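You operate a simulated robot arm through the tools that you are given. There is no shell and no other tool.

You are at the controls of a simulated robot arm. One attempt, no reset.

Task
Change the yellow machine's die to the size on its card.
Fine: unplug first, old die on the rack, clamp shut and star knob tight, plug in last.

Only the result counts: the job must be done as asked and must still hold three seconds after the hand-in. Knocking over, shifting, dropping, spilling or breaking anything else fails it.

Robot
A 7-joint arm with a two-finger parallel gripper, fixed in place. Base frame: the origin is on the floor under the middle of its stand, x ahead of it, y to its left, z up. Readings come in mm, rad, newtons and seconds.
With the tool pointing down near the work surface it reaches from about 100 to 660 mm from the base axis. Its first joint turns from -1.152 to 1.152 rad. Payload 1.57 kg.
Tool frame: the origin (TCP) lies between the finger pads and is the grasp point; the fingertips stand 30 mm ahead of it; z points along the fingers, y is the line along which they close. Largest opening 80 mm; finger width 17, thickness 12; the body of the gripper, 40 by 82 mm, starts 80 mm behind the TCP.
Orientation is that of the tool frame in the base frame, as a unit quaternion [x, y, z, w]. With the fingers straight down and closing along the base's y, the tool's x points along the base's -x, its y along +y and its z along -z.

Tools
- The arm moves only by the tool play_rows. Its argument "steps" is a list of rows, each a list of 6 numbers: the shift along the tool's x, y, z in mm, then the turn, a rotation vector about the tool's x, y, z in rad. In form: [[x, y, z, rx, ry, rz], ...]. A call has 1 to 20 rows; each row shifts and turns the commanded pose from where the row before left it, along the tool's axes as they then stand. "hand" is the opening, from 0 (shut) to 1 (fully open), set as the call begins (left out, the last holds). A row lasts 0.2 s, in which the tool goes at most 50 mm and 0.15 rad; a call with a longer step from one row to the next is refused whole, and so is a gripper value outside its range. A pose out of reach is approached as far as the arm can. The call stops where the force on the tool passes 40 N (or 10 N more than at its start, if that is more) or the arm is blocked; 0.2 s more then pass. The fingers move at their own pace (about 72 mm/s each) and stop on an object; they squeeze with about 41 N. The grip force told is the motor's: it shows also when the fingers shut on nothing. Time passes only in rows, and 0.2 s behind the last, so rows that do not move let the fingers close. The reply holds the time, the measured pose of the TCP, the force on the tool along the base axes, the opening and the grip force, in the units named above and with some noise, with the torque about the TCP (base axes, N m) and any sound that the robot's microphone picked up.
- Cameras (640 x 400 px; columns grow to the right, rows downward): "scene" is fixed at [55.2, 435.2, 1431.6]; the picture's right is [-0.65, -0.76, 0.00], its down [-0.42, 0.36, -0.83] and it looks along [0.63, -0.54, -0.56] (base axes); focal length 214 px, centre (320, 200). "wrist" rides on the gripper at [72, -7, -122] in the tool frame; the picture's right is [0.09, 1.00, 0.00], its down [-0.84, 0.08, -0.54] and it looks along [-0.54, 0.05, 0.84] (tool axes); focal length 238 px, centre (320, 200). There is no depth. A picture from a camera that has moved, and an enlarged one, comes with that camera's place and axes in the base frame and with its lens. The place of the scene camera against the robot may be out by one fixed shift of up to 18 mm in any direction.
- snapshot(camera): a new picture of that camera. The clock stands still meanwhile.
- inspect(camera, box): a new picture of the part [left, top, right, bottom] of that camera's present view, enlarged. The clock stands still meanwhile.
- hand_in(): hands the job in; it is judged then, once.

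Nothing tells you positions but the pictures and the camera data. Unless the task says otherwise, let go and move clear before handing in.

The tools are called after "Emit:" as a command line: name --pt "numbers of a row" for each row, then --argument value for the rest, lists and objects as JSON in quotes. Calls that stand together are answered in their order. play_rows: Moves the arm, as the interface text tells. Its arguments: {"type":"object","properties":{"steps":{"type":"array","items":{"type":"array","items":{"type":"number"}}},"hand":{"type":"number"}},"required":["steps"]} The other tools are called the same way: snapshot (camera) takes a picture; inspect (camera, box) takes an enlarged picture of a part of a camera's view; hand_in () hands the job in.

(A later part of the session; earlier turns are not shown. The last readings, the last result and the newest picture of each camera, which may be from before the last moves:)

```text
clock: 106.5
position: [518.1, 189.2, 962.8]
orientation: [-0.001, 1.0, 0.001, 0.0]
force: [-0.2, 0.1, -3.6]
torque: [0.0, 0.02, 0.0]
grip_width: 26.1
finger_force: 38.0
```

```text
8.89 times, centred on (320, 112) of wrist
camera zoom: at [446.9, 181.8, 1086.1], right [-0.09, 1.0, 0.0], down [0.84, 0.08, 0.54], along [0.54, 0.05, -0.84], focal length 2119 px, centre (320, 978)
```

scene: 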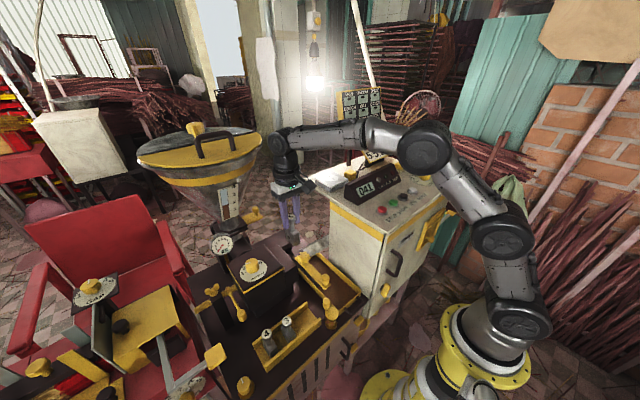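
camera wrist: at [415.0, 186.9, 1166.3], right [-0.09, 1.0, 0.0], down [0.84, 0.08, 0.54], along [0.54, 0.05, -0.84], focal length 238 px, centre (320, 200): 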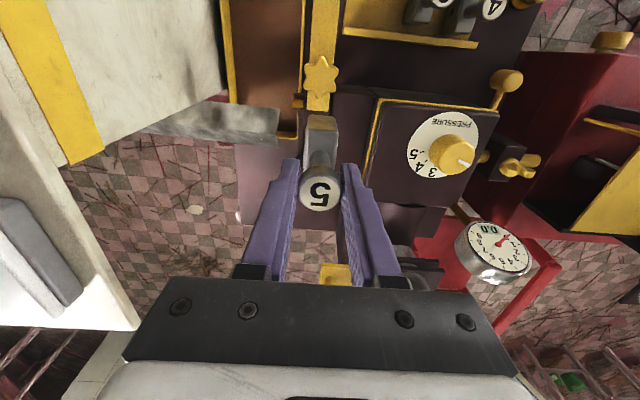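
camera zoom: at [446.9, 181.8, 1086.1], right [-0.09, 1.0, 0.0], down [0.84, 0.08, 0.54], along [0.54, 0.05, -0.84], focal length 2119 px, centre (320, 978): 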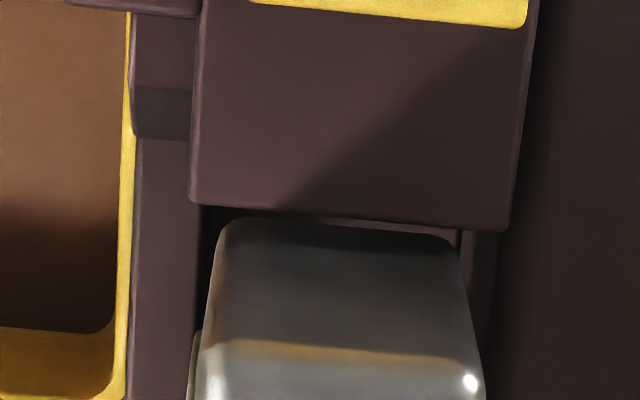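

Emit:
play_rows --pt "0 -0.8 0 0 0 0" --pt "0 0 2 0 0 0" --pt "0 0 2 0 0 0" --pt "0 0 0 0 0 0"

Emit:
inspect --camera "wrist" --box '[290, 90, 350, 135]'

Emit:
inspect --camera "scene" --box '[285, 235, 320, 265]'

```text
clock: 107.5
position: [520.0, 188.7, 960.1]
orientation: [-0.001, 1.0, 0.002, 0.0]
force: [0.7, 0.0, -3.7]
torque: [-0.05, 0.01, 0.03]
grip_width: 26.1
finger_force: 37.3
```

```text
8.89 times, centred on (320, 112) of wrist
camera zoom: at [447.1, 181.0, 1082.1], right [-0.09, 1.0, 0.0], down [0.84, 0.08, 0.54], along [0.54, 0.05, -0.84], focal length 2119 px, centre (320, 978)
```

zoom: 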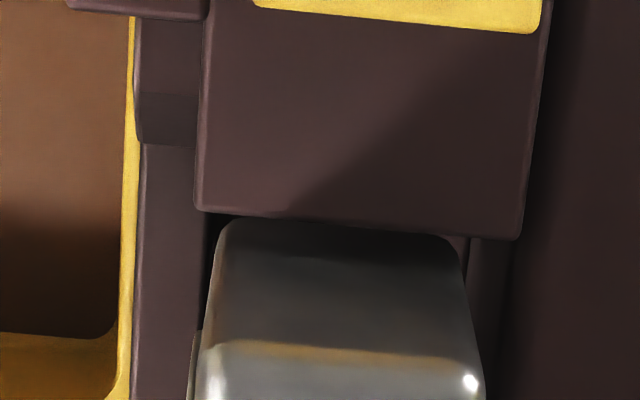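

```text
13.33 times, centred on (302, 250) of scene
camera zoom: at [55.2, 435.2, 1431.6], right [-0.65, -0.76, 0.0], down [-0.42, 0.36, -0.83], along [0.63, -0.54, -0.56], focal length 2860 px, centre (553, -467)
```

zoom: 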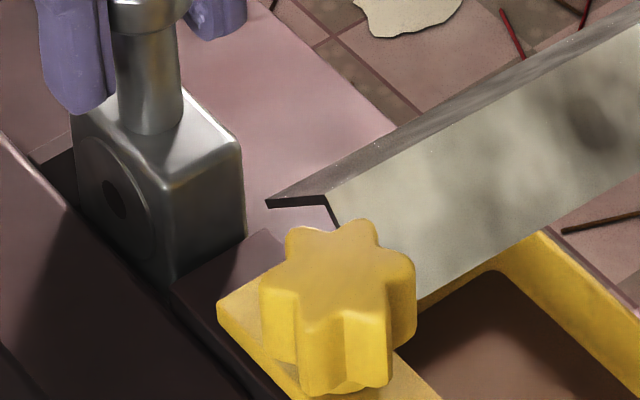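

Centred within the slot, and the die bottom is entering. Continuing down in small steps.

Emit:
play_rows --pt "0 0 2 0 0 0" --pt "0 0 2 0 0 0" --pt "0 0 2 0 0 0" --pt "0 0 0 0 0 0"

Emit:
play_rows --pt "0 0 2 0 0 0" --pt "0 0 2 0 0 0" --pt "0 0 2 0 0 0" --pt "0 0 0 0 0 0"

Emit:
play_rows --pt "0 0 2 0 0 0" --pt "0 0 2 0 0 0" --pt "0 0 0 0 0 0"

Emit:
inspect --camera "scene" --box '[280, 225, 325, 270]'

Emit:
inspect --camera "wrist" --box '[280, 90, 360, 150]'

```text
clock: 108.5
position: [518.7, 189.3, 951.5]
orientation: [-0.001, 1.0, 0.001, 0.0]
force: [-0.7, -0.1, -3.3]
torque: [0.02, 0.01, 0.01]
grip_width: 26.6
finger_force: 37.5
```

```text
clock: 109.5
position: [518.5, 191.4, 945.2]
orientation: [-0.001, 1.0, 0.002, 0.0]
force: [0.0, -0.9, -4.5]
torque: [-0.01, -0.05, -0.01]
grip_width: 26.3
finger_force: 37.7
```

```text
clock: 110.3
position: [519.6, 189.3, 943.2]
orientation: [-0.001, 1.0, 0.002, 0.0]
force: [0.0, 0.6, -5.2]
torque: [-0.02, 0.07, 0.0]
grip_width: 26.2
finger_force: 37.1
```

```text
8.89 times, centred on (302, 248) of scene
camera zoom: at [55.2, 435.2, 1431.6], right [-0.65, -0.76, 0.0], down [-0.42, 0.36, -0.83], along [0.63, -0.54, -0.56], focal length 1906 px, centre (476, -222)
```

zoom: 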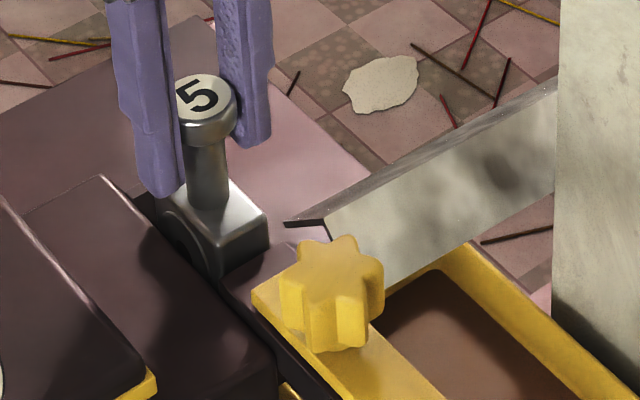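

```text
6.67 times, centred on (320, 120) of wrist
camera zoom: at [447.5, 181.9, 1065.6], right [-0.09, 1.0, 0.0], down [0.84, 0.08, 0.54], along [0.54, 0.05, -0.84], focal length 1589 px, centre (320, 733)
```

zoom: 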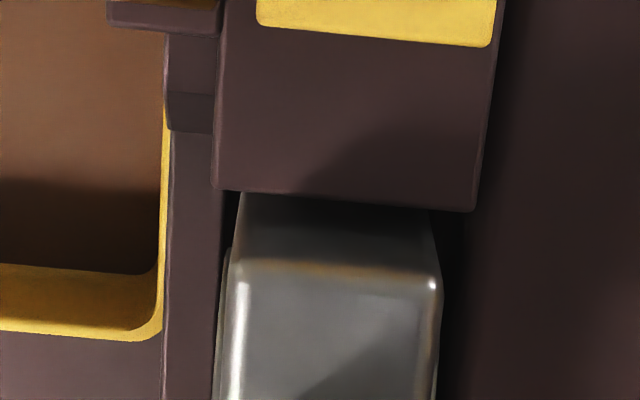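

Emit:
play_rows --pt "0 0 2 0 0 0" --pt "0 0 2 0 0 0" --pt "0 0 2 0 0 0" --pt "0 0 0 0 0 0"

Emit:
play_rows --pt "0 0 1.5 0 0 0" --pt "0 0 1.5 0 0 0" --pt "0 0 0 0 0 0"

Emit:
play_rows --pt "0 0 1 0 0 0" --pt "0 0 1 0 0 0" --pt "0 0 0 0 0 0"

Emit:
play_rows --pt "0 0 1 0 0 0" --pt "0 0 1 0 0 0" --pt "0 0 0 0 0 0"

```text
clock: 111.3
position: [519.7, 189.0, 937.2]
orientation: [0.0, 1.0, 0.002, 0.0]
force: [-0.3, 0.4, -5.2]
torque: [-0.02, 0.0, -0.04]
grip_width: 26.4
finger_force: 37.5
```

```text
clock: 112.1
position: [519.8, 188.0, 935.1]
orientation: [-0.001, 1.0, 0.001, 0.0]
force: [0.7, -0.1, -5.0]
torque: [0.02, -0.03, -0.02]
grip_width: 26.1
finger_force: 37.3
```

```text
clock: 112.9
position: [520.9, 189.0, 933.5]
orientation: [-0.001, 1.0, 0.002, 0.0]
force: [0.0, 0.5, -4.8]
torque: [0.01, -0.01, 0.0]
grip_width: 26.3
finger_force: 37.3
```

```text
clock: 113.7
position: [520.9, 189.1, 929.8]
orientation: [-0.001, 1.0, 0.002, 0.0]
force: [-0.7, -0.5, -4.0]
torque: [0.04, 0.04, 0.0]
grip_width: 26.2
finger_force: 36.9
```

Emit:
play_rows --pt "0 0 1 0 0 0" --pt "0 0 1 0 0 0" --pt "0 0 0 0 0 0"

Emit:
play_rows --pt "0 0 1 0 0 0" --pt "0 0 0 0 0 0"

Emit:
inspect --camera "wrist" --box '[240, 110, 400, 230]'

Emit:
inspect --camera "scene" --box '[280, 225, 325, 270]'

```text
clock: 114.5
position: [520.4, 189.1, 929.7]
orientation: [-0.001, 1.0, 0.002, 0.001]
force: [-0.4, -1.6, 3.0]
torque: [-0.26, 0.21, 0.02]
grip_width: 26.3
finger_force: 37.5
```

```text
clock: 115.1
position: [519.3, 188.8, 929.5]
orientation: [0.0, 1.0, 0.002, 0.002]
force: [-1.9, -2.4, 13.5]
torque: [-0.29, 0.48, 0.06]
grip_width: 26.2
finger_force: 37.4
```

```text
3.33 times, centred on (320, 170) of wrist
camera zoom: at [447.2, 181.1, 1052.2], right [-0.09, 1.0, 0.0], down [0.83, 0.08, 0.55], along [0.54, 0.05, -0.84], focal length 794 px, centre (320, 300)
```

zoom: 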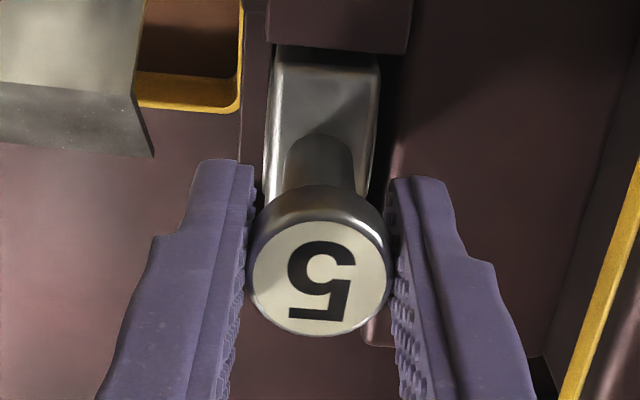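

```text
8.89 times, centred on (302, 248) of scene
camera zoom: at [54.9, 435.0, 1431.7], right [-0.65, -0.76, 0.0], down [-0.42, 0.36, -0.83], along [0.63, -0.54, -0.56], focal length 1906 px, centre (476, -222)
```

zoom: 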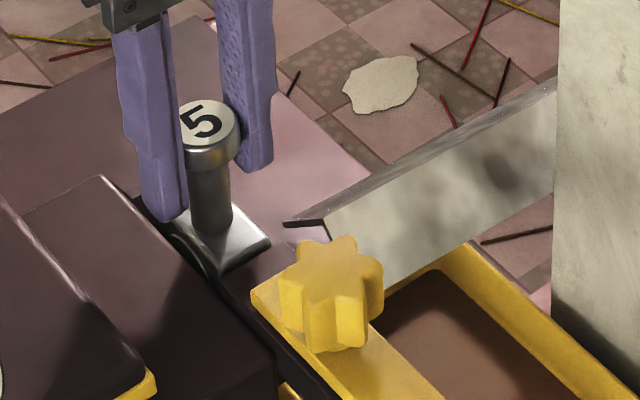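

Seated at z≈929.4, the same height as die 3 was. It sits about 1.5–2 mm further -y than die 3 did, so I'll nudge it back toward that position before releasing.

Emit:
play_rows --pt "0 0 -1.5 0 0 0" --pt "0 0.8 0 0 0 0" --pt "0 0.8 0 0 0 0" --pt "0 0 0 0 0 0"

Emit:
inspect --camera "wrist" --box '[240, 110, 400, 230]'

```text
clock: 116.1
position: [520.1, 188.9, 930.3]
orientation: [-0.001, 1.0, 0.002, 0.001]
force: [0.0, -5.0, 9.7]
torque: [-0.34, -0.12, -0.06]
grip_width: 26.2
finger_force: 37.7
```

```text
3.33 times, centred on (320, 170) of wrist
camera zoom: at [448.0, 182.5, 1052.3], right [-0.09, 1.0, 0.0], down [0.84, 0.08, 0.54], along [0.54, 0.05, -0.84], focal length 794 px, centre (320, 300)
```

zoom: 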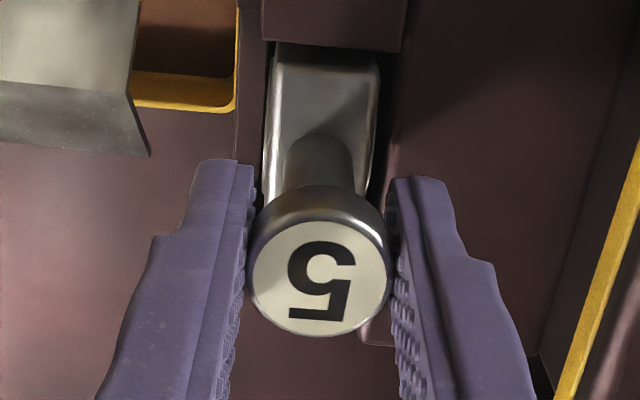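

Position now matches die 3's original seat. Releasing die 5.

Emit:
play_rows --hand 0.55 --pt "0 0 0 0 0 0" --pt "0 0 0 0 0 0" --pt "0 0 0 0 0 0"

Emit:
inspect --camera "wrist" --box '[240, 110, 400, 230]'

Emit:
inspect --camera "scene" --box '[280, 225, 325, 270]'

```text
clock: 116.9
position: [519.7, 189.2, 929.7]
orientation: [-0.001, 1.0, 0.001, 0.0]
force: [0.0, 0.0, -0.1]
torque: [-0.03, 0.01, -0.02]
grip_width: 44.2
finger_force: 0.1
```

```text
3.33 times, centred on (320, 170) of wrist
camera zoom: at [447.9, 182.7, 1051.9], right [-0.09, 1.0, 0.0], down [0.84, 0.08, 0.54], along [0.54, 0.05, -0.84], focal length 794 px, centre (320, 300)
```

zoom: 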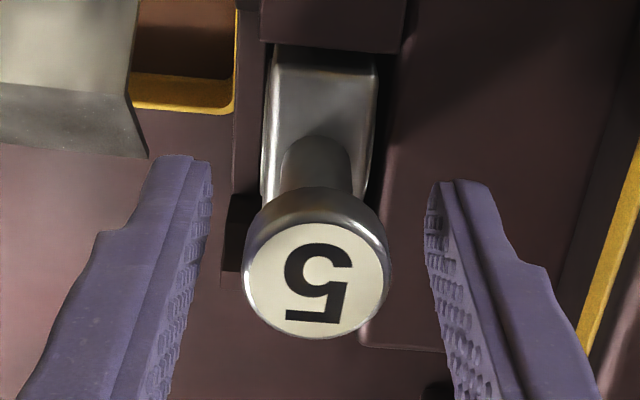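

```text
8.89 times, centred on (302, 248) of scene
camera zoom: at [55.2, 435.2, 1431.6], right [-0.65, -0.76, 0.0], down [-0.42, 0.36, -0.83], along [0.63, -0.54, -0.56], focal length 1906 px, centre (476, -222)
```

zoom: 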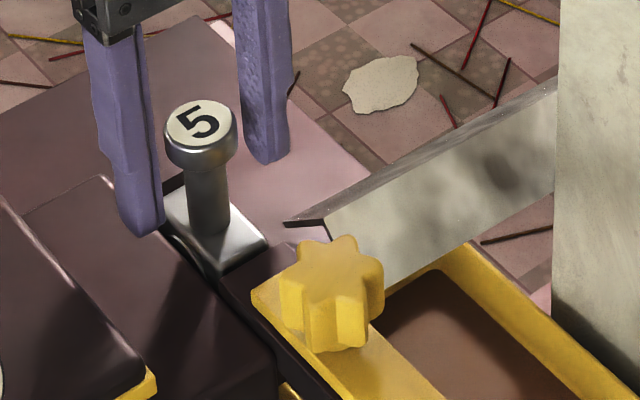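

Die 5 sits exactly where die 3 was. Next I'll rise and go to the clamp handle (now near x≈335) to slide the clamp shut.

Emit:
play_rows --pt "0 0 -20 0 0 0" --pt "0 0 -30 0 0 0" --pt "45 0.5 0 0 0 0" --pt "45 0.5 0 0 0 0" --pt "45 0.5 0 0 0 0" --pt "47 0.5 0 0 0 0" --pt "0 0 0 0 0 0"

Emit:
inspect --camera "wrist" --box '[220, 80, 420, 220]'

Emit:
inspect --camera "scene" --box '[275, 225, 355, 305]'

```text
clock: 118.5
position: [338.1, 191.4, 982.9]
orientation: [0.0, 1.0, 0.002, 0.0]
force: [-0.7, 0.6, 0.2]
torque: [-0.05, -0.01, 0.0]
grip_width: 43.8
finger_force: 0.0
```

```text
2.86 times, centred on (320, 150) of wrist
camera zoom: at [266.4, 183.7, 1105.3], right [-0.09, 1.0, 0.0], down [0.84, 0.08, 0.54], along [0.54, 0.05, -0.84], focal length 681 px, centre (320, 343)
```

zoom: 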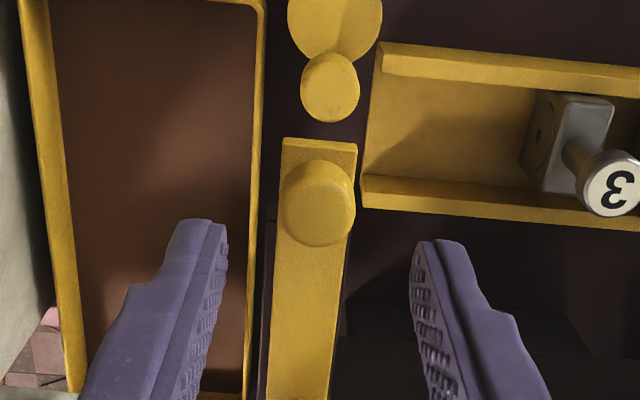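

```text
5.00 times, centred on (315, 265) of scene
camera zoom: at [55.1, 435.2, 1431.6], right [-0.65, -0.76, 0.0], down [-0.42, 0.36, -0.83], along [0.63, -0.54, -0.56], focal length 1072 px, centre (345, -125)
```

zoom: 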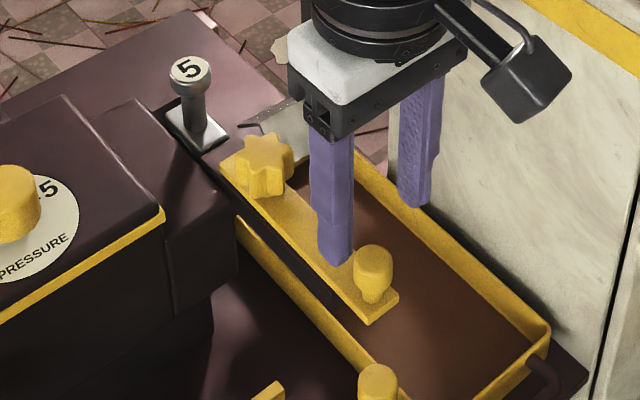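

Handle knob is at about (342, 190). I'll align, descend and grip it.

Emit:
play_rows --pt "-3.7 -0.8 20 0 0 0" --pt "0 0 20 0 0 0" --pt "0 0 13 0 0 0" --pt "0 0 0 0 0 0"

Emit:
inspect --camera "wrist" --box '[220, 80, 420, 220]'

Emit:
play_rows --hand 0.0 --pt "0 0 0 0 0 0" --pt "0 0 0 0 0 0" --pt "0 0 0 0 0 0"

Emit:
inspect --camera "wrist" --box '[220, 80, 420, 220]'

```text
clock: 119.5
position: [341.4, 190.9, 927.1]
orientation: [-0.001, 1.0, 0.002, -0.001]
force: [0.7, -0.1, 0.8]
torque: [0.0, 0.0, -0.02]
grip_width: 43.9
finger_force: 0.2
```

```text
2.86 times, centred on (320, 150) of wrist
camera zoom: at [269.0, 183.8, 1050.2], right [-0.09, 1.0, 0.0], down [0.84, 0.08, 0.54], along [0.54, 0.05, -0.84], focal length 681 px, centre (320, 343)
```

zoom: 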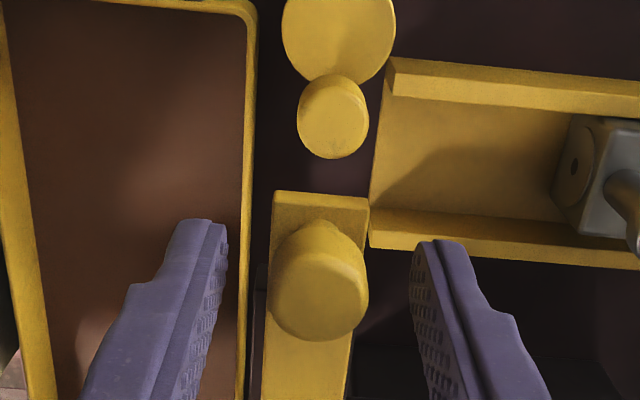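

```text
clock: 120.3
position: [341.2, 191.2, 927.5]
orientation: [0.0, 1.0, 0.001, 0.0]
force: [1.3, -4.4, -1.0]
torque: [-0.69, -0.14, 0.01]
grip_width: 21.8
finger_force: 34.5
```

```text
2.86 times, centred on (320, 150) of wrist
camera zoom: at [269.1, 183.4, 1050.4], right [-0.09, 1.0, 0.0], down [0.84, 0.08, 0.54], along [0.54, 0.05, -0.84], focal length 681 px, centre (320, 343)
```

zoom: 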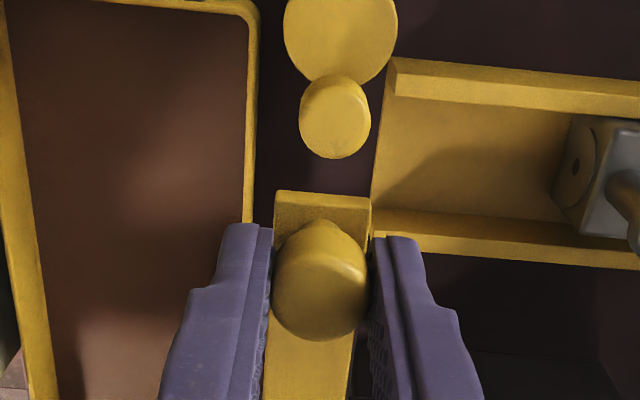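

Handle gripped. Sliding the clamp toward the die (+x).

Emit:
play_rows --pt "-3 0 0 0 0 0" --pt "-4 0 0 0 0 0" --pt "-4 0 0 0 0 0" --pt "-4 0 0 0 0 0" --pt "0 0 0 0 0 0"

Emit:
inspect --camera "scene" --box '[275, 225, 355, 305]'

```text
clock: 121.5
position: [356.1, 191.7, 927.4]
orientation: [-0.001, 1.0, 0.002, 0.001]
force: [-1.3, -0.5, 15.2]
torque: [-0.65, 0.72, -0.12]
grip_width: 21.7
finger_force: 34.7
```

```text
5.00 times, centred on (315, 265) of scene
camera zoom: at [55.0, 435.1, 1431.7], right [-0.65, -0.76, 0.0], down [-0.42, 0.36, -0.83], along [0.63, -0.54, -0.56], focal length 1072 px, centre (345, -125)
```

zoom: 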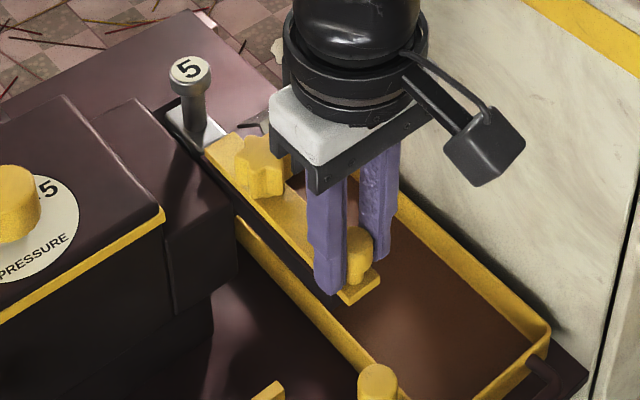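

The clamp slides smoothly toward the die. Continuing to its closed position near x≈377.

Emit:
play_rows --pt "-4 0 -0.5 0 0 0" --pt "-4 0 0 0 0 0" --pt "-4 0 0 0 0 0" --pt "-4 0 0 0 0 0" --pt "0 0 0 0 0 0"

Emit:
inspect --camera "scene" --box '[275, 225, 355, 305]'

```text
clock: 122.7
position: [373.8, 190.8, 927.7]
orientation: [-0.001, 1.0, 0.003, 0.002]
force: [4.6, -11.2, 27.8]
torque: [-0.99, -0.02, -0.04]
grip_width: 21.8
finger_force: 34.8
```

```text
5.00 times, centred on (315, 265) of scene
camera zoom: at [54.9, 434.7, 1431.8], right [-0.65, -0.76, 0.0], down [-0.42, 0.36, -0.83], along [0.63, -0.54, -0.56], focal length 1072 px, centre (345, -125)
```

zoom: 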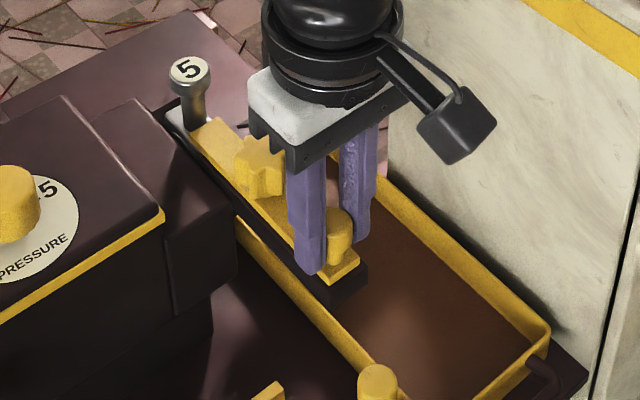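

Emit:
play_rows --pt "-1.5 -0.7 -1.5 0 0 0" --pt "-1.5 0 0 0 0 0" --pt "-1.5 0 0 0 0 0" --pt "0 0 0 0 0 0"

Emit:
inspect --camera "scene" --box '[275, 225, 355, 305]'

Emit:
inspect --camera "wrist" --box '[220, 80, 420, 220]'

```text
clock: 123.7
position: [376.1, 191.4, 927.7]
orientation: [-0.001, 1.0, 0.002, 0.0]
force: [-5.0, -1.6, 25.3]
torque: [-0.62, 0.02, 0.09]
grip_width: 21.9
finger_force: 34.7
```

```text
5.00 times, centred on (315, 265) of scene
camera zoom: at [54.7, 435.0, 1431.7], right [-0.65, -0.76, 0.0], down [-0.42, 0.36, -0.83], along [0.63, -0.54, -0.56], focal length 1072 px, centre (345, -125)
```

zoom: 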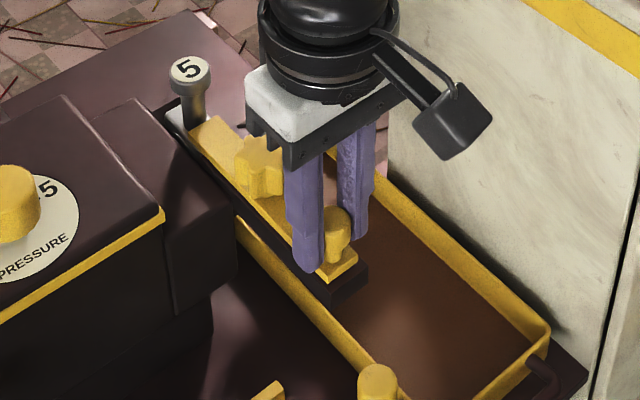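

```text
2.86 times, centred on (320, 150) of wrist
camera zoom: at [304.2, 183.2, 1049.9], right [-0.09, 1.0, 0.0], down [0.84, 0.08, 0.54], along [0.54, 0.05, -0.84], focal length 681 px, centre (320, 343)
```

zoom: 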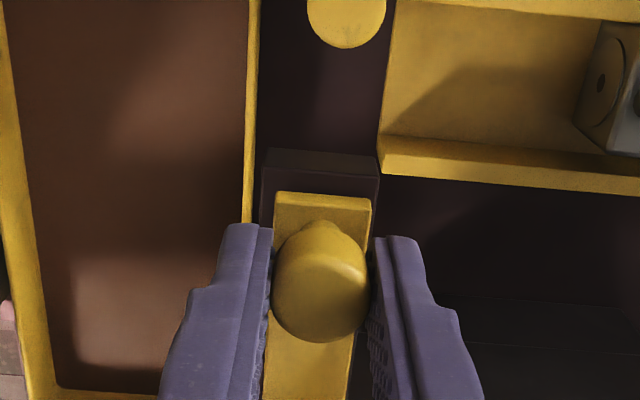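

Emit:
play_rows --pt "-1.5 0 -1.5 0 0 0" --pt "-1.5 0 -1 0 0 0" --pt "0 0 0 0 0 0"

Emit:
inspect --camera "wrist" --box '[220, 80, 420, 220]'

```text
clock: 124.5
position: [376.2, 190.1, 927.4]
orientation: [0.0, 1.0, 0.0, -0.006]
force: [-21.6, 17.0, 2.3]
torque: [-0.06, 0.14, 0.1]
grip_width: 21.3
finger_force: 34.6
```

```text
2.86 times, centred on (320, 150) of wrist
camera zoom: at [305.6, 183.5, 1050.4], right [-0.09, 1.0, 0.0], down [0.84, 0.08, 0.53], along [0.53, 0.05, -0.85], focal length 681 px, centre (320, 343)
```

zoom: 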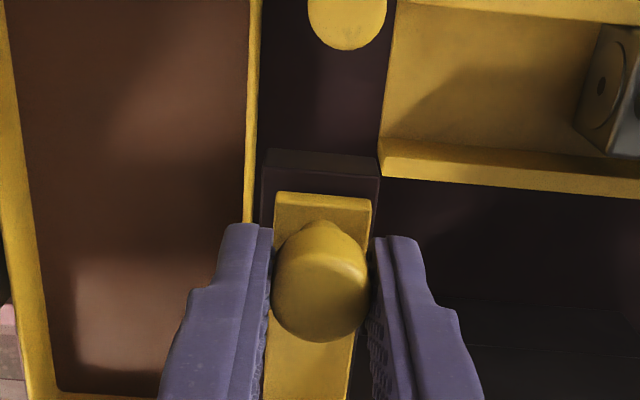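

The clamp is at its closed stop (21 N resistance, no motion). I'll ease off the push, release, and rise.

Emit:
play_rows --pt "1.2 0.8 0 0 0 0" --pt "0 0 0 0 0 0"

Emit:
play_rows --hand 0.6 --pt "0 0 0 0 0 0" --pt "0 0 0 0 0 0" --pt "0 0 -20 0 0 0" --pt "0 0 -30 0 0 0" --pt "0 0 -30 0 0 0" --pt "0 0 0 0 0 0"

Emit:
inspect --camera "scene" --box '[275, 220, 355, 300]'

Emit:
snapshot --camera "wrist"

```text
clock: 125.1
position: [376.8, 191.8, 926.7]
orientation: [0.001, 1.0, -0.001, -0.005]
force: [-16.8, 13.4, -12.5]
torque: [-0.2, 0.97, -0.08]
grip_width: 21.8
finger_force: 35.0
```

```text
clock: 126.5
position: [376.4, 190.9, 1009.3]
orientation: [-0.001, 1.0, 0.002, 0.0]
force: [-1.0, -0.1, -0.3]
torque: [0.01, -0.02, -0.02]
grip_width: 47.9
finger_force: 0.1
```

```text
5.00 times, centred on (315, 260) of scene
camera zoom: at [55.2, 435.2, 1431.6], right [-0.65, -0.76, 0.0], down [-0.42, 0.36, -0.83], along [0.63, -0.54, -0.56], focal length 1072 px, centre (345, -100)
```

zoom: 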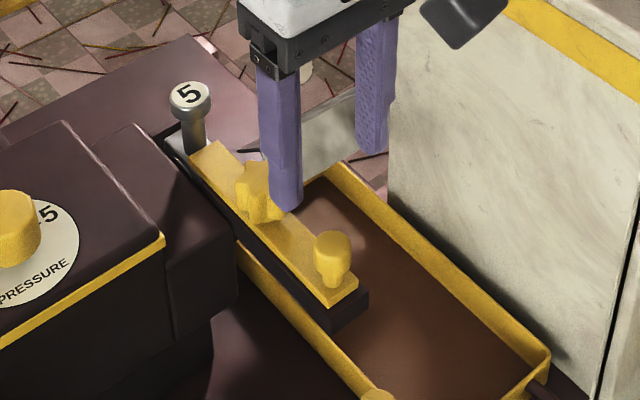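

```text
taken
camera wrist: at [305.0, 182.6, 1131.6], right [-0.09, 1.0, 0.0], down [0.84, 0.08, 0.54], along [0.54, 0.05, -0.84], focal length 238 px, centre (320, 200)
```

wrist: 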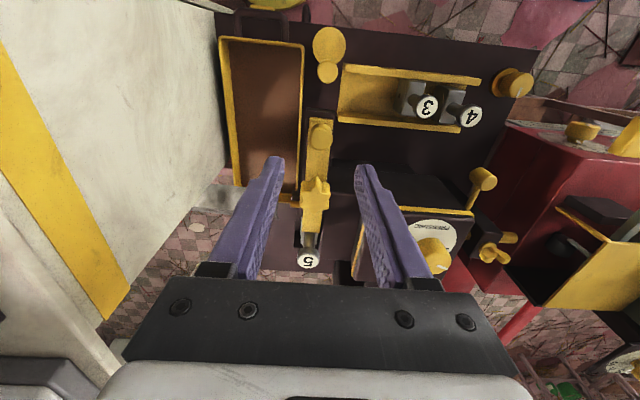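

Clamp is shut over die 5. Now I'll tighten the star knob clockwise, taking it in two grips: first from yaw 0 to +90°.

Emit:
play_rows --hand 0.7 --pt "-32 0 0 0 0 0" --pt "-31.7 0 0 0 0 0" --pt "0 0 25 0 0 0" --pt "0 0 15 0 0 0" --pt "0 0 0 0 0 0"

Emit:
inspect --camera "wrist" --box '[220, 80, 420, 220]'

```text
clock: 127.7
position: [442.2, 190.2, 971.2]
orientation: [-0.001, 1.0, 0.002, 0.0]
force: [0.1, 1.1, 0.7]
torque: [-0.05, 0.0, -0.01]
grip_width: 56.0
finger_force: 0.1
```

```text
2.86 times, centred on (320, 150) of wrist
camera zoom: at [370.3, 183.0, 1094.5], right [-0.09, 1.0, 0.0], down [0.84, 0.08, 0.54], along [0.54, 0.05, -0.84], focal length 681 px, centre (320, 343)
```

zoom: 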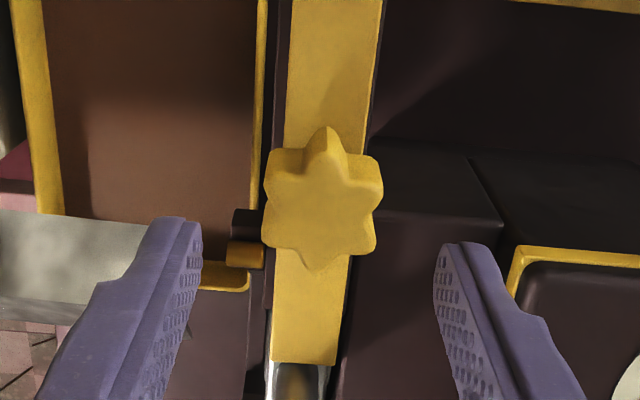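

Emit:
play_rows --pt "1 -0.2 20 0 0 0" --pt "0 0 15 0 0 0" --pt "0 0 8 0 0 0" --pt "0 0 0 0 0 0"

Emit:
play_rows --hand 0.0 --pt "0 0 0 0 0 0" --pt "0 0 0 0 0 0" --pt "0 0 0 0 0 0"

Emit:
inspect --camera "wrist" --box '[220, 80, 420, 220]'

```text
clock: 128.7
position: [441.8, 193.3, 929.4]
orientation: [-0.001, 1.0, 0.001, 0.0]
force: [0.6, 0.5, 0.1]
torque: [-0.02, 0.0, -0.04]
grip_width: 56.0
finger_force: 0.1
```

```text
clock: 129.5
position: [440.5, 190.6, 930.0]
orientation: [-0.001, 1.0, 0.0, 0.0]
force: [0.6, -14.3, 2.8]
torque: [-0.99, 0.08, 0.02]
grip_width: 34.5
finger_force: 41.9
```

```text
2.86 times, centred on (320, 150) of wrist
camera zoom: at [369.0, 183.6, 1052.2], right [-0.09, 1.0, 0.0], down [0.84, 0.08, 0.54], along [0.54, 0.05, -0.84], focal length 681 px, centre (320, 343)
```

zoom: 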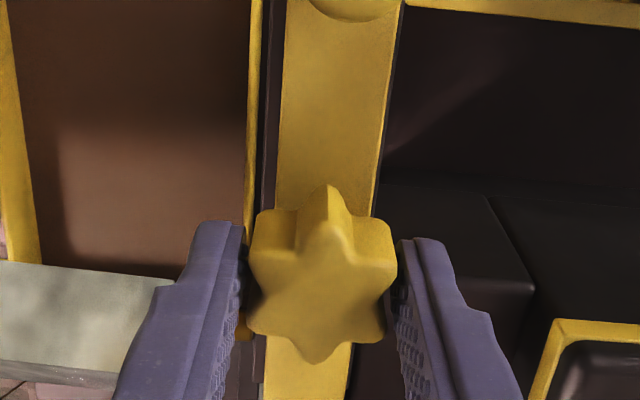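

Star gripped. I'll relieve the small side force and turn clockwise (seen from above).

Emit:
play_rows --pt "0 -1.3 0 0 0 0" --pt "0 0 0 0 0 0.13" --pt "0 0 0 0 0 0.13" --pt "0 0 0 0 0 0.13" --pt "0 0 0 0 0 0.13" --pt "0 0 0 0 0 0.13" --pt "0 0 0 0 0 0.13" --pt "0 0 0 0 0 0"

Emit:
inspect --camera "wrist" --box '[220, 80, 420, 220]'

```text
clock: 131.3
position: [441.1, 191.0, 929.1]
orientation: [0.381, 0.925, 0.002, -0.002]
force: [-18.3, 2.9, 30.2]
torque: [-0.39, 0.88, -0.02]
grip_width: 34.5
finger_force: 41.9
```

```text
2.86 times, centred on (320, 150) of wrist
camera zoom: at [385.1, 235.1, 1052.2], right [0.64, 0.77, 0.0], down [0.65, -0.54, 0.54], along [0.42, -0.34, -0.84], focal length 681 px, centre (320, 343)
```

zoom: 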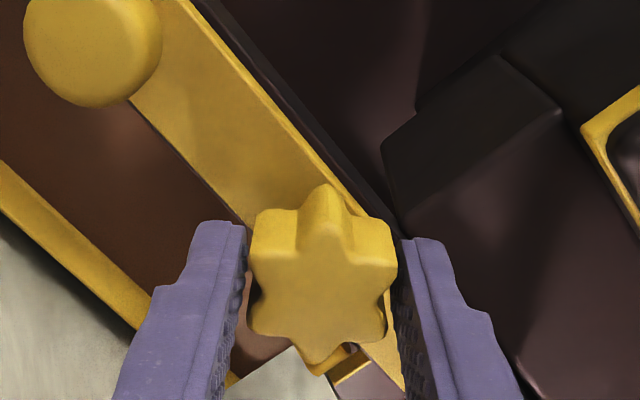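

Emit:
play_rows --pt "1.0 -1.0 -1.2 0 0 0" --pt "0 0 0 0 0 0.13" --pt "0 0 0 0 0 0.13" --pt "0 0 0 0 0 0.13" --pt "0 0 0 0 0 0.13" --pt "0 0 0 0 0 0.13" --pt "0 0 0 0 0 0.13" --pt "0 0 0 0 0 0"

Emit:
inspect --camera "wrist" --box '[220, 80, 420, 220]'

```text
clock: 133.1
position: [440.7, 189.7, 930.3]
orientation: [0.703, 0.711, 0.002, -0.002]
force: [-7.2, 2.8, 23.5]
torque: [-0.05, 0.62, 0.03]
grip_width: 34.8
finger_force: 41.8
```

```text
2.86 times, centred on (320, 150) of wrist
camera zoom: at [432.3, 260.7, 1052.0], right [0.99, 0.1, 0.0], down [0.08, -0.84, 0.54], along [0.06, -0.54, -0.84], focal length 681 px, centre (320, 343)
```

zoom: 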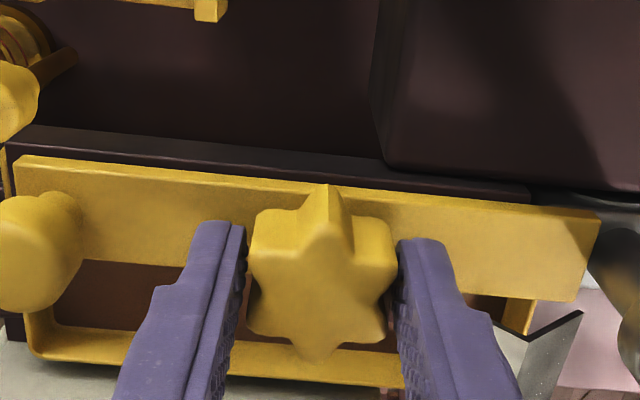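

90° done. I'll try continuing in the same grip past +90°, checking that the wrist follows.

Emit:
play_rows --pt "0 0 -1 0 0 0.13" --pt "0 0 0 0 0 0.13" --pt "0 0 0 0 0 0.13" --pt "0 0 0 0 0 0"

Emit:
inspect --camera "wrist" --box '[220, 80, 420, 220]'

```text
clock: 134.1
position: [439.1, 189.2, 929.6]
orientation: [0.828, 0.56, 0.002, -0.001]
force: [-7.2, 5.9, 10.9]
torque: [0.36, -0.76, -0.01]
grip_width: 34.5
finger_force: 42.0
```

```text
2.86 times, centred on (320, 150) of wrist
camera zoom: at [460.0, 258.2, 1051.9], right [0.96, -0.28, 0.0], down [-0.24, -0.81, 0.54], along [-0.15, -0.52, -0.84], focal length 681 px, centre (320, 343)
```

zoom: 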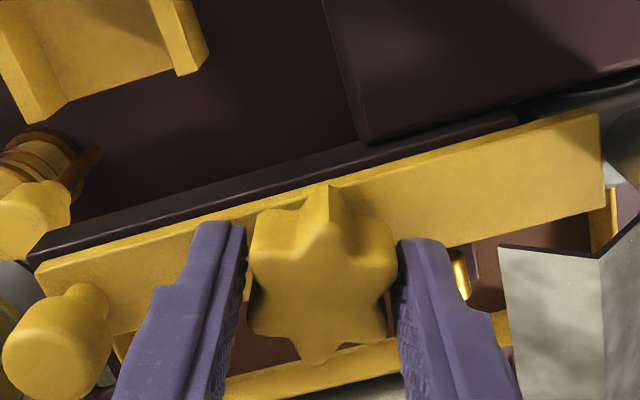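

The wrist follows past 90°. Continuing clockwise until it tightens.

Emit:
play_rows --pt "0 0 0 0 0 0.13" --pt "0 0 0 0 0 0.13" --pt "0 0 0 0 0 0.13" --pt "0 0 0 0 0 0"

Emit:
inspect --camera "wrist" --box '[220, 80, 420, 220]'

Emit:
snapshot --camera "scene"

```text
clock: 135.1
position: [439.3, 188.8, 929.4]
orientation: [0.921, 0.39, 0.001, -0.002]
force: [1.1, 19.2, -1.5]
torque: [-0.41, -0.23, 0.0]
grip_width: 34.1
finger_force: 42.1
```

```text
2.86 times, centred on (320, 150) of wrist
camera zoom: at [484.3, 245.4, 1051.9], right [0.78, -0.63, 0.0], down [-0.53, -0.66, 0.54], along [-0.34, -0.42, -0.84], focal length 681 px, centre (320, 343)
```

zoom: 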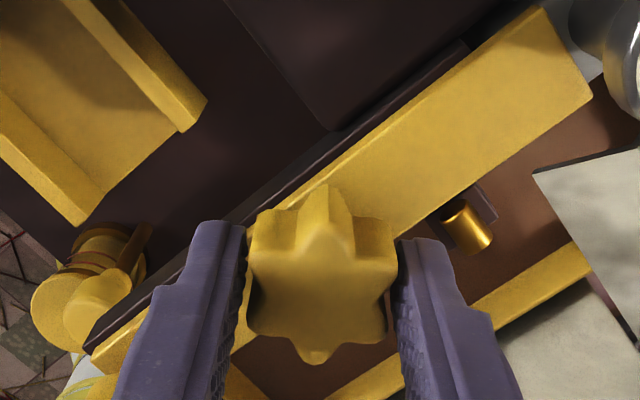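

```text
taken
```

scene: 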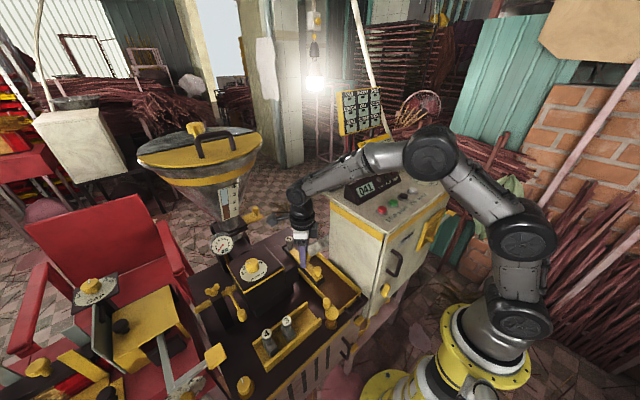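

Emit:
play_rows --pt "0.8 -0.8 0 0 0 0.08" --pt "0 0 0 0 0 0.08" --pt "0 0 0 0 0 0.08" --pt "0 0 0 0 0 0"

Emit:
inspect --camera "wrist" --box '[220, 80, 420, 220]'

```text
clock: 136.1
position: [438.4, 191.1, 929.7]
orientation: [0.961, 0.277, 0.001, -0.001]
force: [0.0, 12.1, -6.8]
torque: [-0.14, -0.78, 0.01]
grip_width: 34.6
finger_force: 42.2
```

```text
2.86 times, centred on (320, 150) of wrist
camera zoom: at [496.5, 233.5, 1051.7], right [0.61, -0.79, 0.0], down [-0.67, -0.51, 0.54], along [-0.43, -0.33, -0.84], focal length 681 px, centre (320, 343)
```

zoom: 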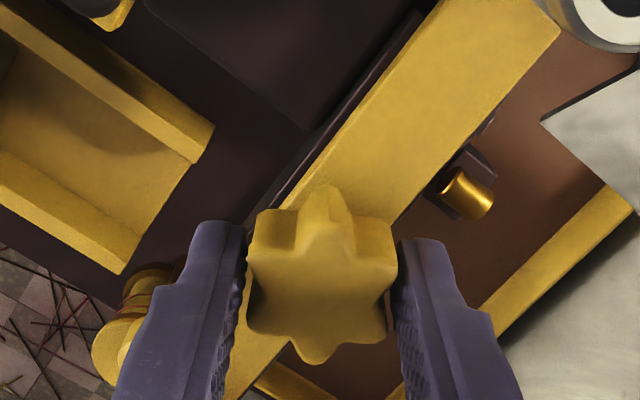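

Emit:
play_rows --pt "0 0 0 0 0 0.06" --pt "0 0 0 0 0 0.06" --pt "0 0 0 0 0 0.06" --pt "0 0 0 0 0 0"

Emit:
inspect --camera "wrist" --box '[220, 80, 420, 220]'

```text
clock: 136.6
position: [439.9, 191.1, 929.8]
orientation: [0.966, 0.26, -0.006, -0.009]
force: [-1.4, 6.8, -1.5]
torque: [-0.88, -0.35, -0.01]
grip_width: 35.0
finger_force: 42.4
out of reach, approached as far as the arm can: row 1, 2
stopped in row 2: the force on the tool passed its limit at 49 N (the readings are from after the stop); the commanded pose is now the measured one
```

```text
2.86 times, centred on (320, 150) of wrist
camera zoom: at [500.0, 229.6, 1051.4], right [0.58, -0.81, -0.02], down [-0.68, -0.5, 0.55], along [-0.46, -0.3, -0.84], focal length 681 px, centre (320, 343)
```

zoom: 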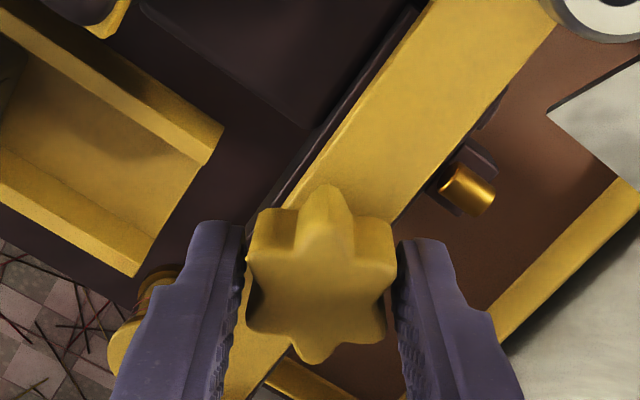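

The wrist joint limit came at about 150°, with the star back at its original lobe orientation. To be sure it's truly tight, I'll regrip from yaw +30° and turn further until I feel the stop.

Emit:
play_rows --hand 0.7 --pt "0 0 0 0 0 0" --pt "0 0 0 0 0 0" --pt "0 0 -20 0 0 0" --pt "0 0 -25 -0.0205 0.007 0" --pt "0 0 0 0 0 -0.15" --pt "0 0 0 0 0 -0.15" --pt "0 0 0 0 0 -0.15" --pt "0 0 0 0 0 -0.15" --pt "0 0 0 0 0 -0.15" --pt "0 0 0 0 0 -0.15" --pt "0 0 0 0 0 -0.15" --pt "0 0 0 0 0 -0.15" --pt "0 0 0 0 0 -0.15" --pt "0 0 0 0 0 -0.15" --pt "0 0 0 0 0 -0.15" --pt "0 0 0 0 0 -0.15" --pt "0 0 0 0 0 -0.15" --pt "0 0 0 0 0 -0.145" --pt "0 0 0 0 0 0"

Emit:
inspect --camera "wrist" --box '[220, 80, 420, 220]'

```text
clock: 140.6
position: [440.3, 188.8, 974.1]
orientation: [0.257, 0.966, -0.001, 0.0]
force: [0.1, 0.2, -0.3]
torque: [-0.05, 0.03, 0.04]
grip_width: 56.0
finger_force: 0.0
```

```text
2.86 times, centred on (320, 150) of wrist
camera zoom: at [374.1, 218.2, 1097.4], right [0.41, 0.91, 0.0], down [0.76, -0.35, 0.54], along [0.49, -0.22, -0.84], focal length 681 px, centre (320, 343)
```

zoom: 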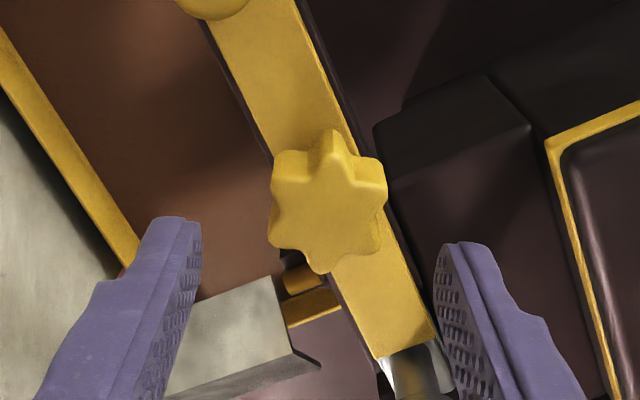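

Emit:
play_rows --pt "0 2.5 20 0 0 0" --pt "0 0 15 0 0 0" --pt "0 0 10 0 0 0" --pt "0 0 0 0 0 0"

Emit:
play_rows --hand 0.0 --pt "0 0 0 0 0 0" --pt "0 0 0 0 0 0" --pt "0 0 0 0 0 0"

Emit:
inspect --camera "wrist" --box '[220, 80, 420, 220]'

```text
clock: 141.6
position: [439.8, 192.2, 928.5]
orientation: [0.258, 0.966, 0.0, 0.0]
force: [-0.2, 0.0, -0.7]
torque: [0.0, -0.02, -0.01]
grip_width: 55.9
finger_force: 0.2
```

```text
clock: 142.4
position: [438.6, 190.0, 928.4]
orientation: [0.258, 0.966, -0.001, -0.001]
force: [-3.8, -5.9, 1.7]
torque: [-0.07, 0.07, 0.0]
grip_width: 34.5
finger_force: 41.7
```

```text
2.86 times, centred on (320, 150) of wrist
camera zoom: at [374.1, 220.9, 1051.3], right [0.42, 0.91, 0.0], down [0.76, -0.35, 0.54], along [0.49, -0.23, -0.84], focal length 681 px, centre (320, 343)
```

zoom: 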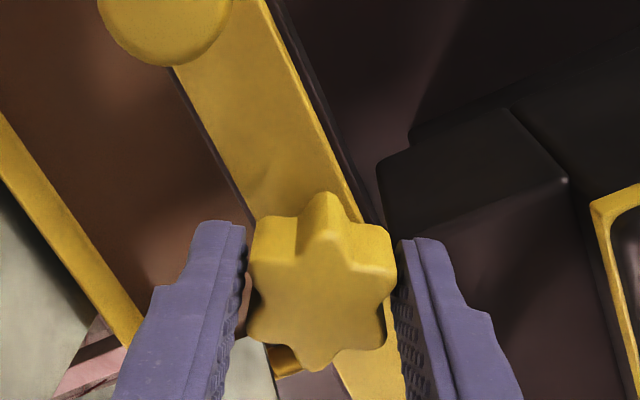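

Gripped cleanly. Turning clockwise in small increments and watching torque and slip.

Emit:
play_rows --pt "0 0 0 0 0 0.1" --pt "0 0 0 0 0 0.1" --pt "0 0 0 0 0 0"

Emit:
inspect --camera "wrist" --box '[220, 80, 420, 220]'

Emit:
play_rows --pt "0 0 0 0 0 0.1" --pt "0 0 0 0 0 0.1" --pt "0 0 0 0 0 0"

Emit:
inspect --camera "wrist" --box '[220, 80, 420, 220]'

```text
clock: 143.2
position: [440.7, 189.7, 928.4]
orientation: [0.354, 0.935, -0.001, 0.0]
force: [-6.5, -17.0, 5.8]
torque: [-0.26, 0.1, 0.18]
grip_width: 34.1
finger_force: 41.4
```

```text
2.86 times, centred on (320, 150) of wrist
camera zoom: at [382.4, 232.7, 1051.0], right [0.59, 0.81, 0.0], down [0.68, -0.5, 0.54], along [0.44, -0.32, -0.84], focal length 681 px, centre (320, 343)
```

zoom: 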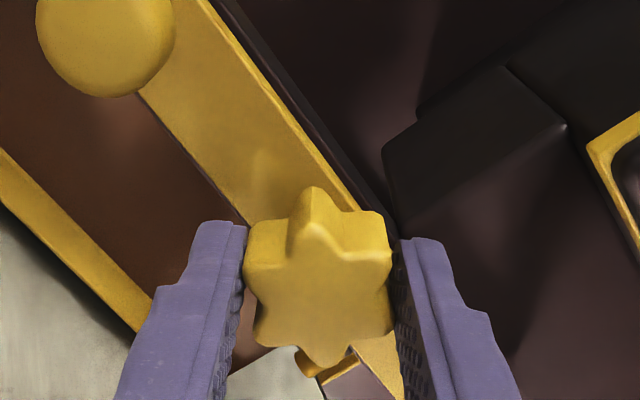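

```text
clock: 144.0
position: [441.5, 190.1, 927.5]
orientation: [0.445, 0.896, -0.002, -0.001]
force: [-9.4, -16.6, 3.8]
torque: [-0.16, -0.17, 0.84]
grip_width: 34.5
finger_force: 41.6
```

```text
2.86 times, centred on (320, 150) of wrist
camera zoom: at [392.2, 243.1, 1050.6], right [0.74, 0.67, 0.0], down [0.57, -0.62, 0.54], along [0.36, -0.4, -0.84], focal length 681 px, centre (320, 343)
```

zoom: 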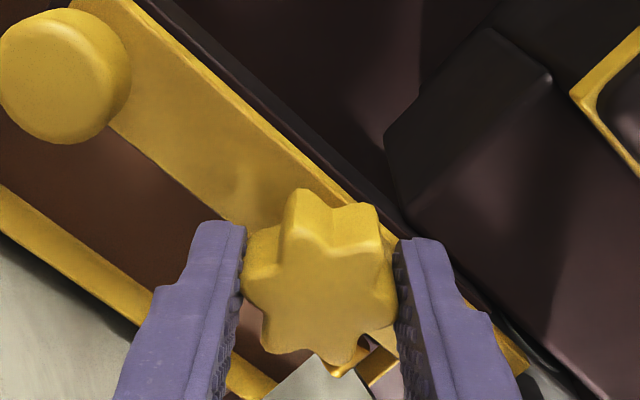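

Torque rose to 0.84 N·m and the fingers slip over the lobes: the star is hard tight. I'll open straight away without turning back, rise, and check.

Emit:
play_rows --hand 0.7 --pt "0 0 0 0 0 0" --pt "0 0 0 0 0 0" --pt "0 0 0 0 0 0" --pt "0 0 -20 0 0 0" --pt "0 0 -30 0 0 0" --pt "0 0 -30 0 0 0" --pt "0 0 0 0 0 0"

Emit:
inspect --camera "wrist" --box '[220, 80, 420, 220]'

Emit:
inspect --camera "scene" --box '[275, 220, 355, 300]'

```text
clock: 145.6
position: [442.1, 192.2, 1006.1]
orientation: [0.446, 0.895, 0.0, 0.0]
force: [0.1, -0.2, -0.5]
torque: [0.0, 0.02, 0.03]
grip_width: 55.7
finger_force: 0.0
```

```text
2.86 times, centred on (320, 150) of wrist
camera zoom: at [392.4, 244.8, 1128.7], right [0.74, 0.68, 0.0], down [0.57, -0.62, 0.54], along [0.37, -0.4, -0.84], focal length 681 px, centre (320, 343)
```

zoom: 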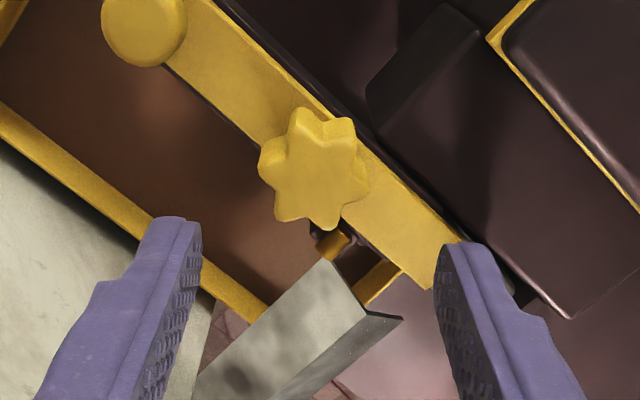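

```text
5.00 times, centred on (315, 260) of scene
camera zoom: at [55.2, 435.2, 1431.6], right [-0.65, -0.76, 0.0], down [-0.42, 0.36, -0.83], along [0.63, -0.54, -0.56], focal length 1072 px, centre (345, -100)
```

zoom: 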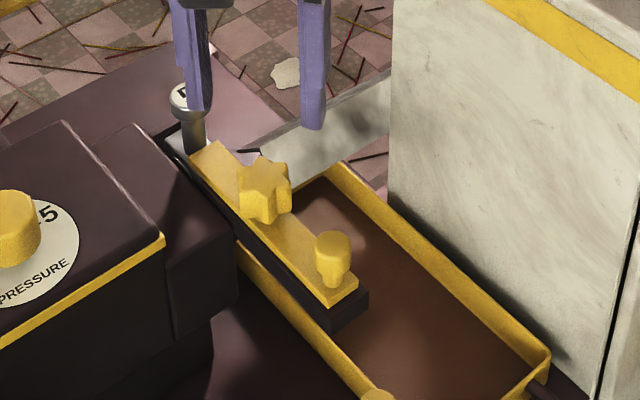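

Star tight, clamp shut, die 5 in. Now back to the plug: I'll raise, restore yaw +90°, and travel over the cabinet.

Emit:
play_rows --hand 0.6 --pt "0 0 -45 0 0 0.15" --pt "0 0 -45 0 0 0.15" --pt "0 0 -45 0 0 0.15" --pt "0 0 -45 0 0 0.15" --pt "0 0 0 0 0 0.046" --pt "-47 5 0 0 0 0" --pt "-47 5 0 0 0 0" --pt "-47 5 0 0 0 0" --pt "-47 5 0 0 0 0" --pt "-47 5 0 0 0 0" --pt "-47 5 0 0 0 0" --pt "0 0 0 0 0 0"

Emit:
snapshot --camera "wrist"

Emit:
snapshot --camera "scene"

```text
clock: 148.2
position: [475.9, -95.1, 1187.2]
orientation: [0.707, 0.708, 0.0, -0.001]
force: [0.8, 0.2, 0.9]
torque: [-0.02, -0.01, 0.03]
grip_width: 47.8
finger_force: 0.1
```

```text
taken
camera wrist: at [469.7, -23.9, 1311.0], right [1.0, 0.1, 0.0], down [0.08, -0.84, 0.54], along [0.05, -0.54, -0.84], focal length 238 px, centre (320, 200)
```

wrist: 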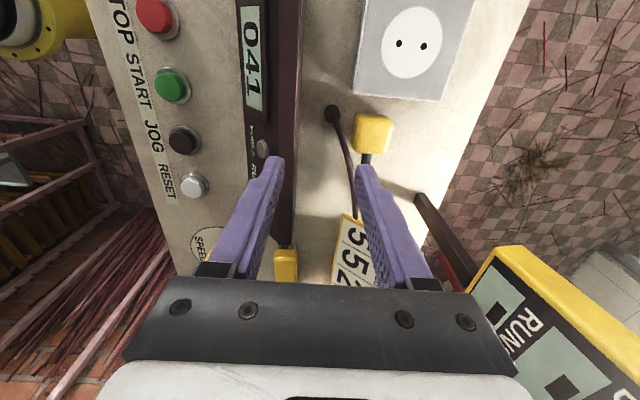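

```text
taken
```

scene: 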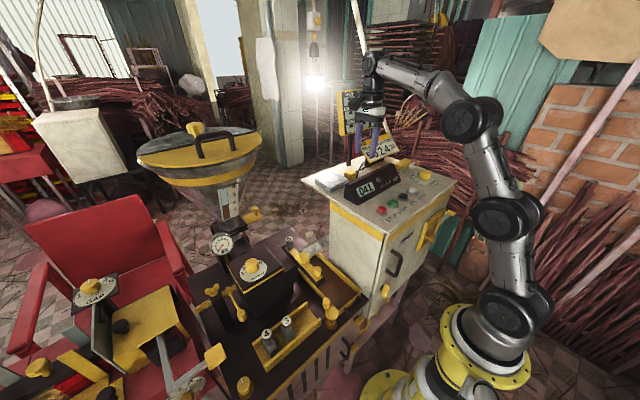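

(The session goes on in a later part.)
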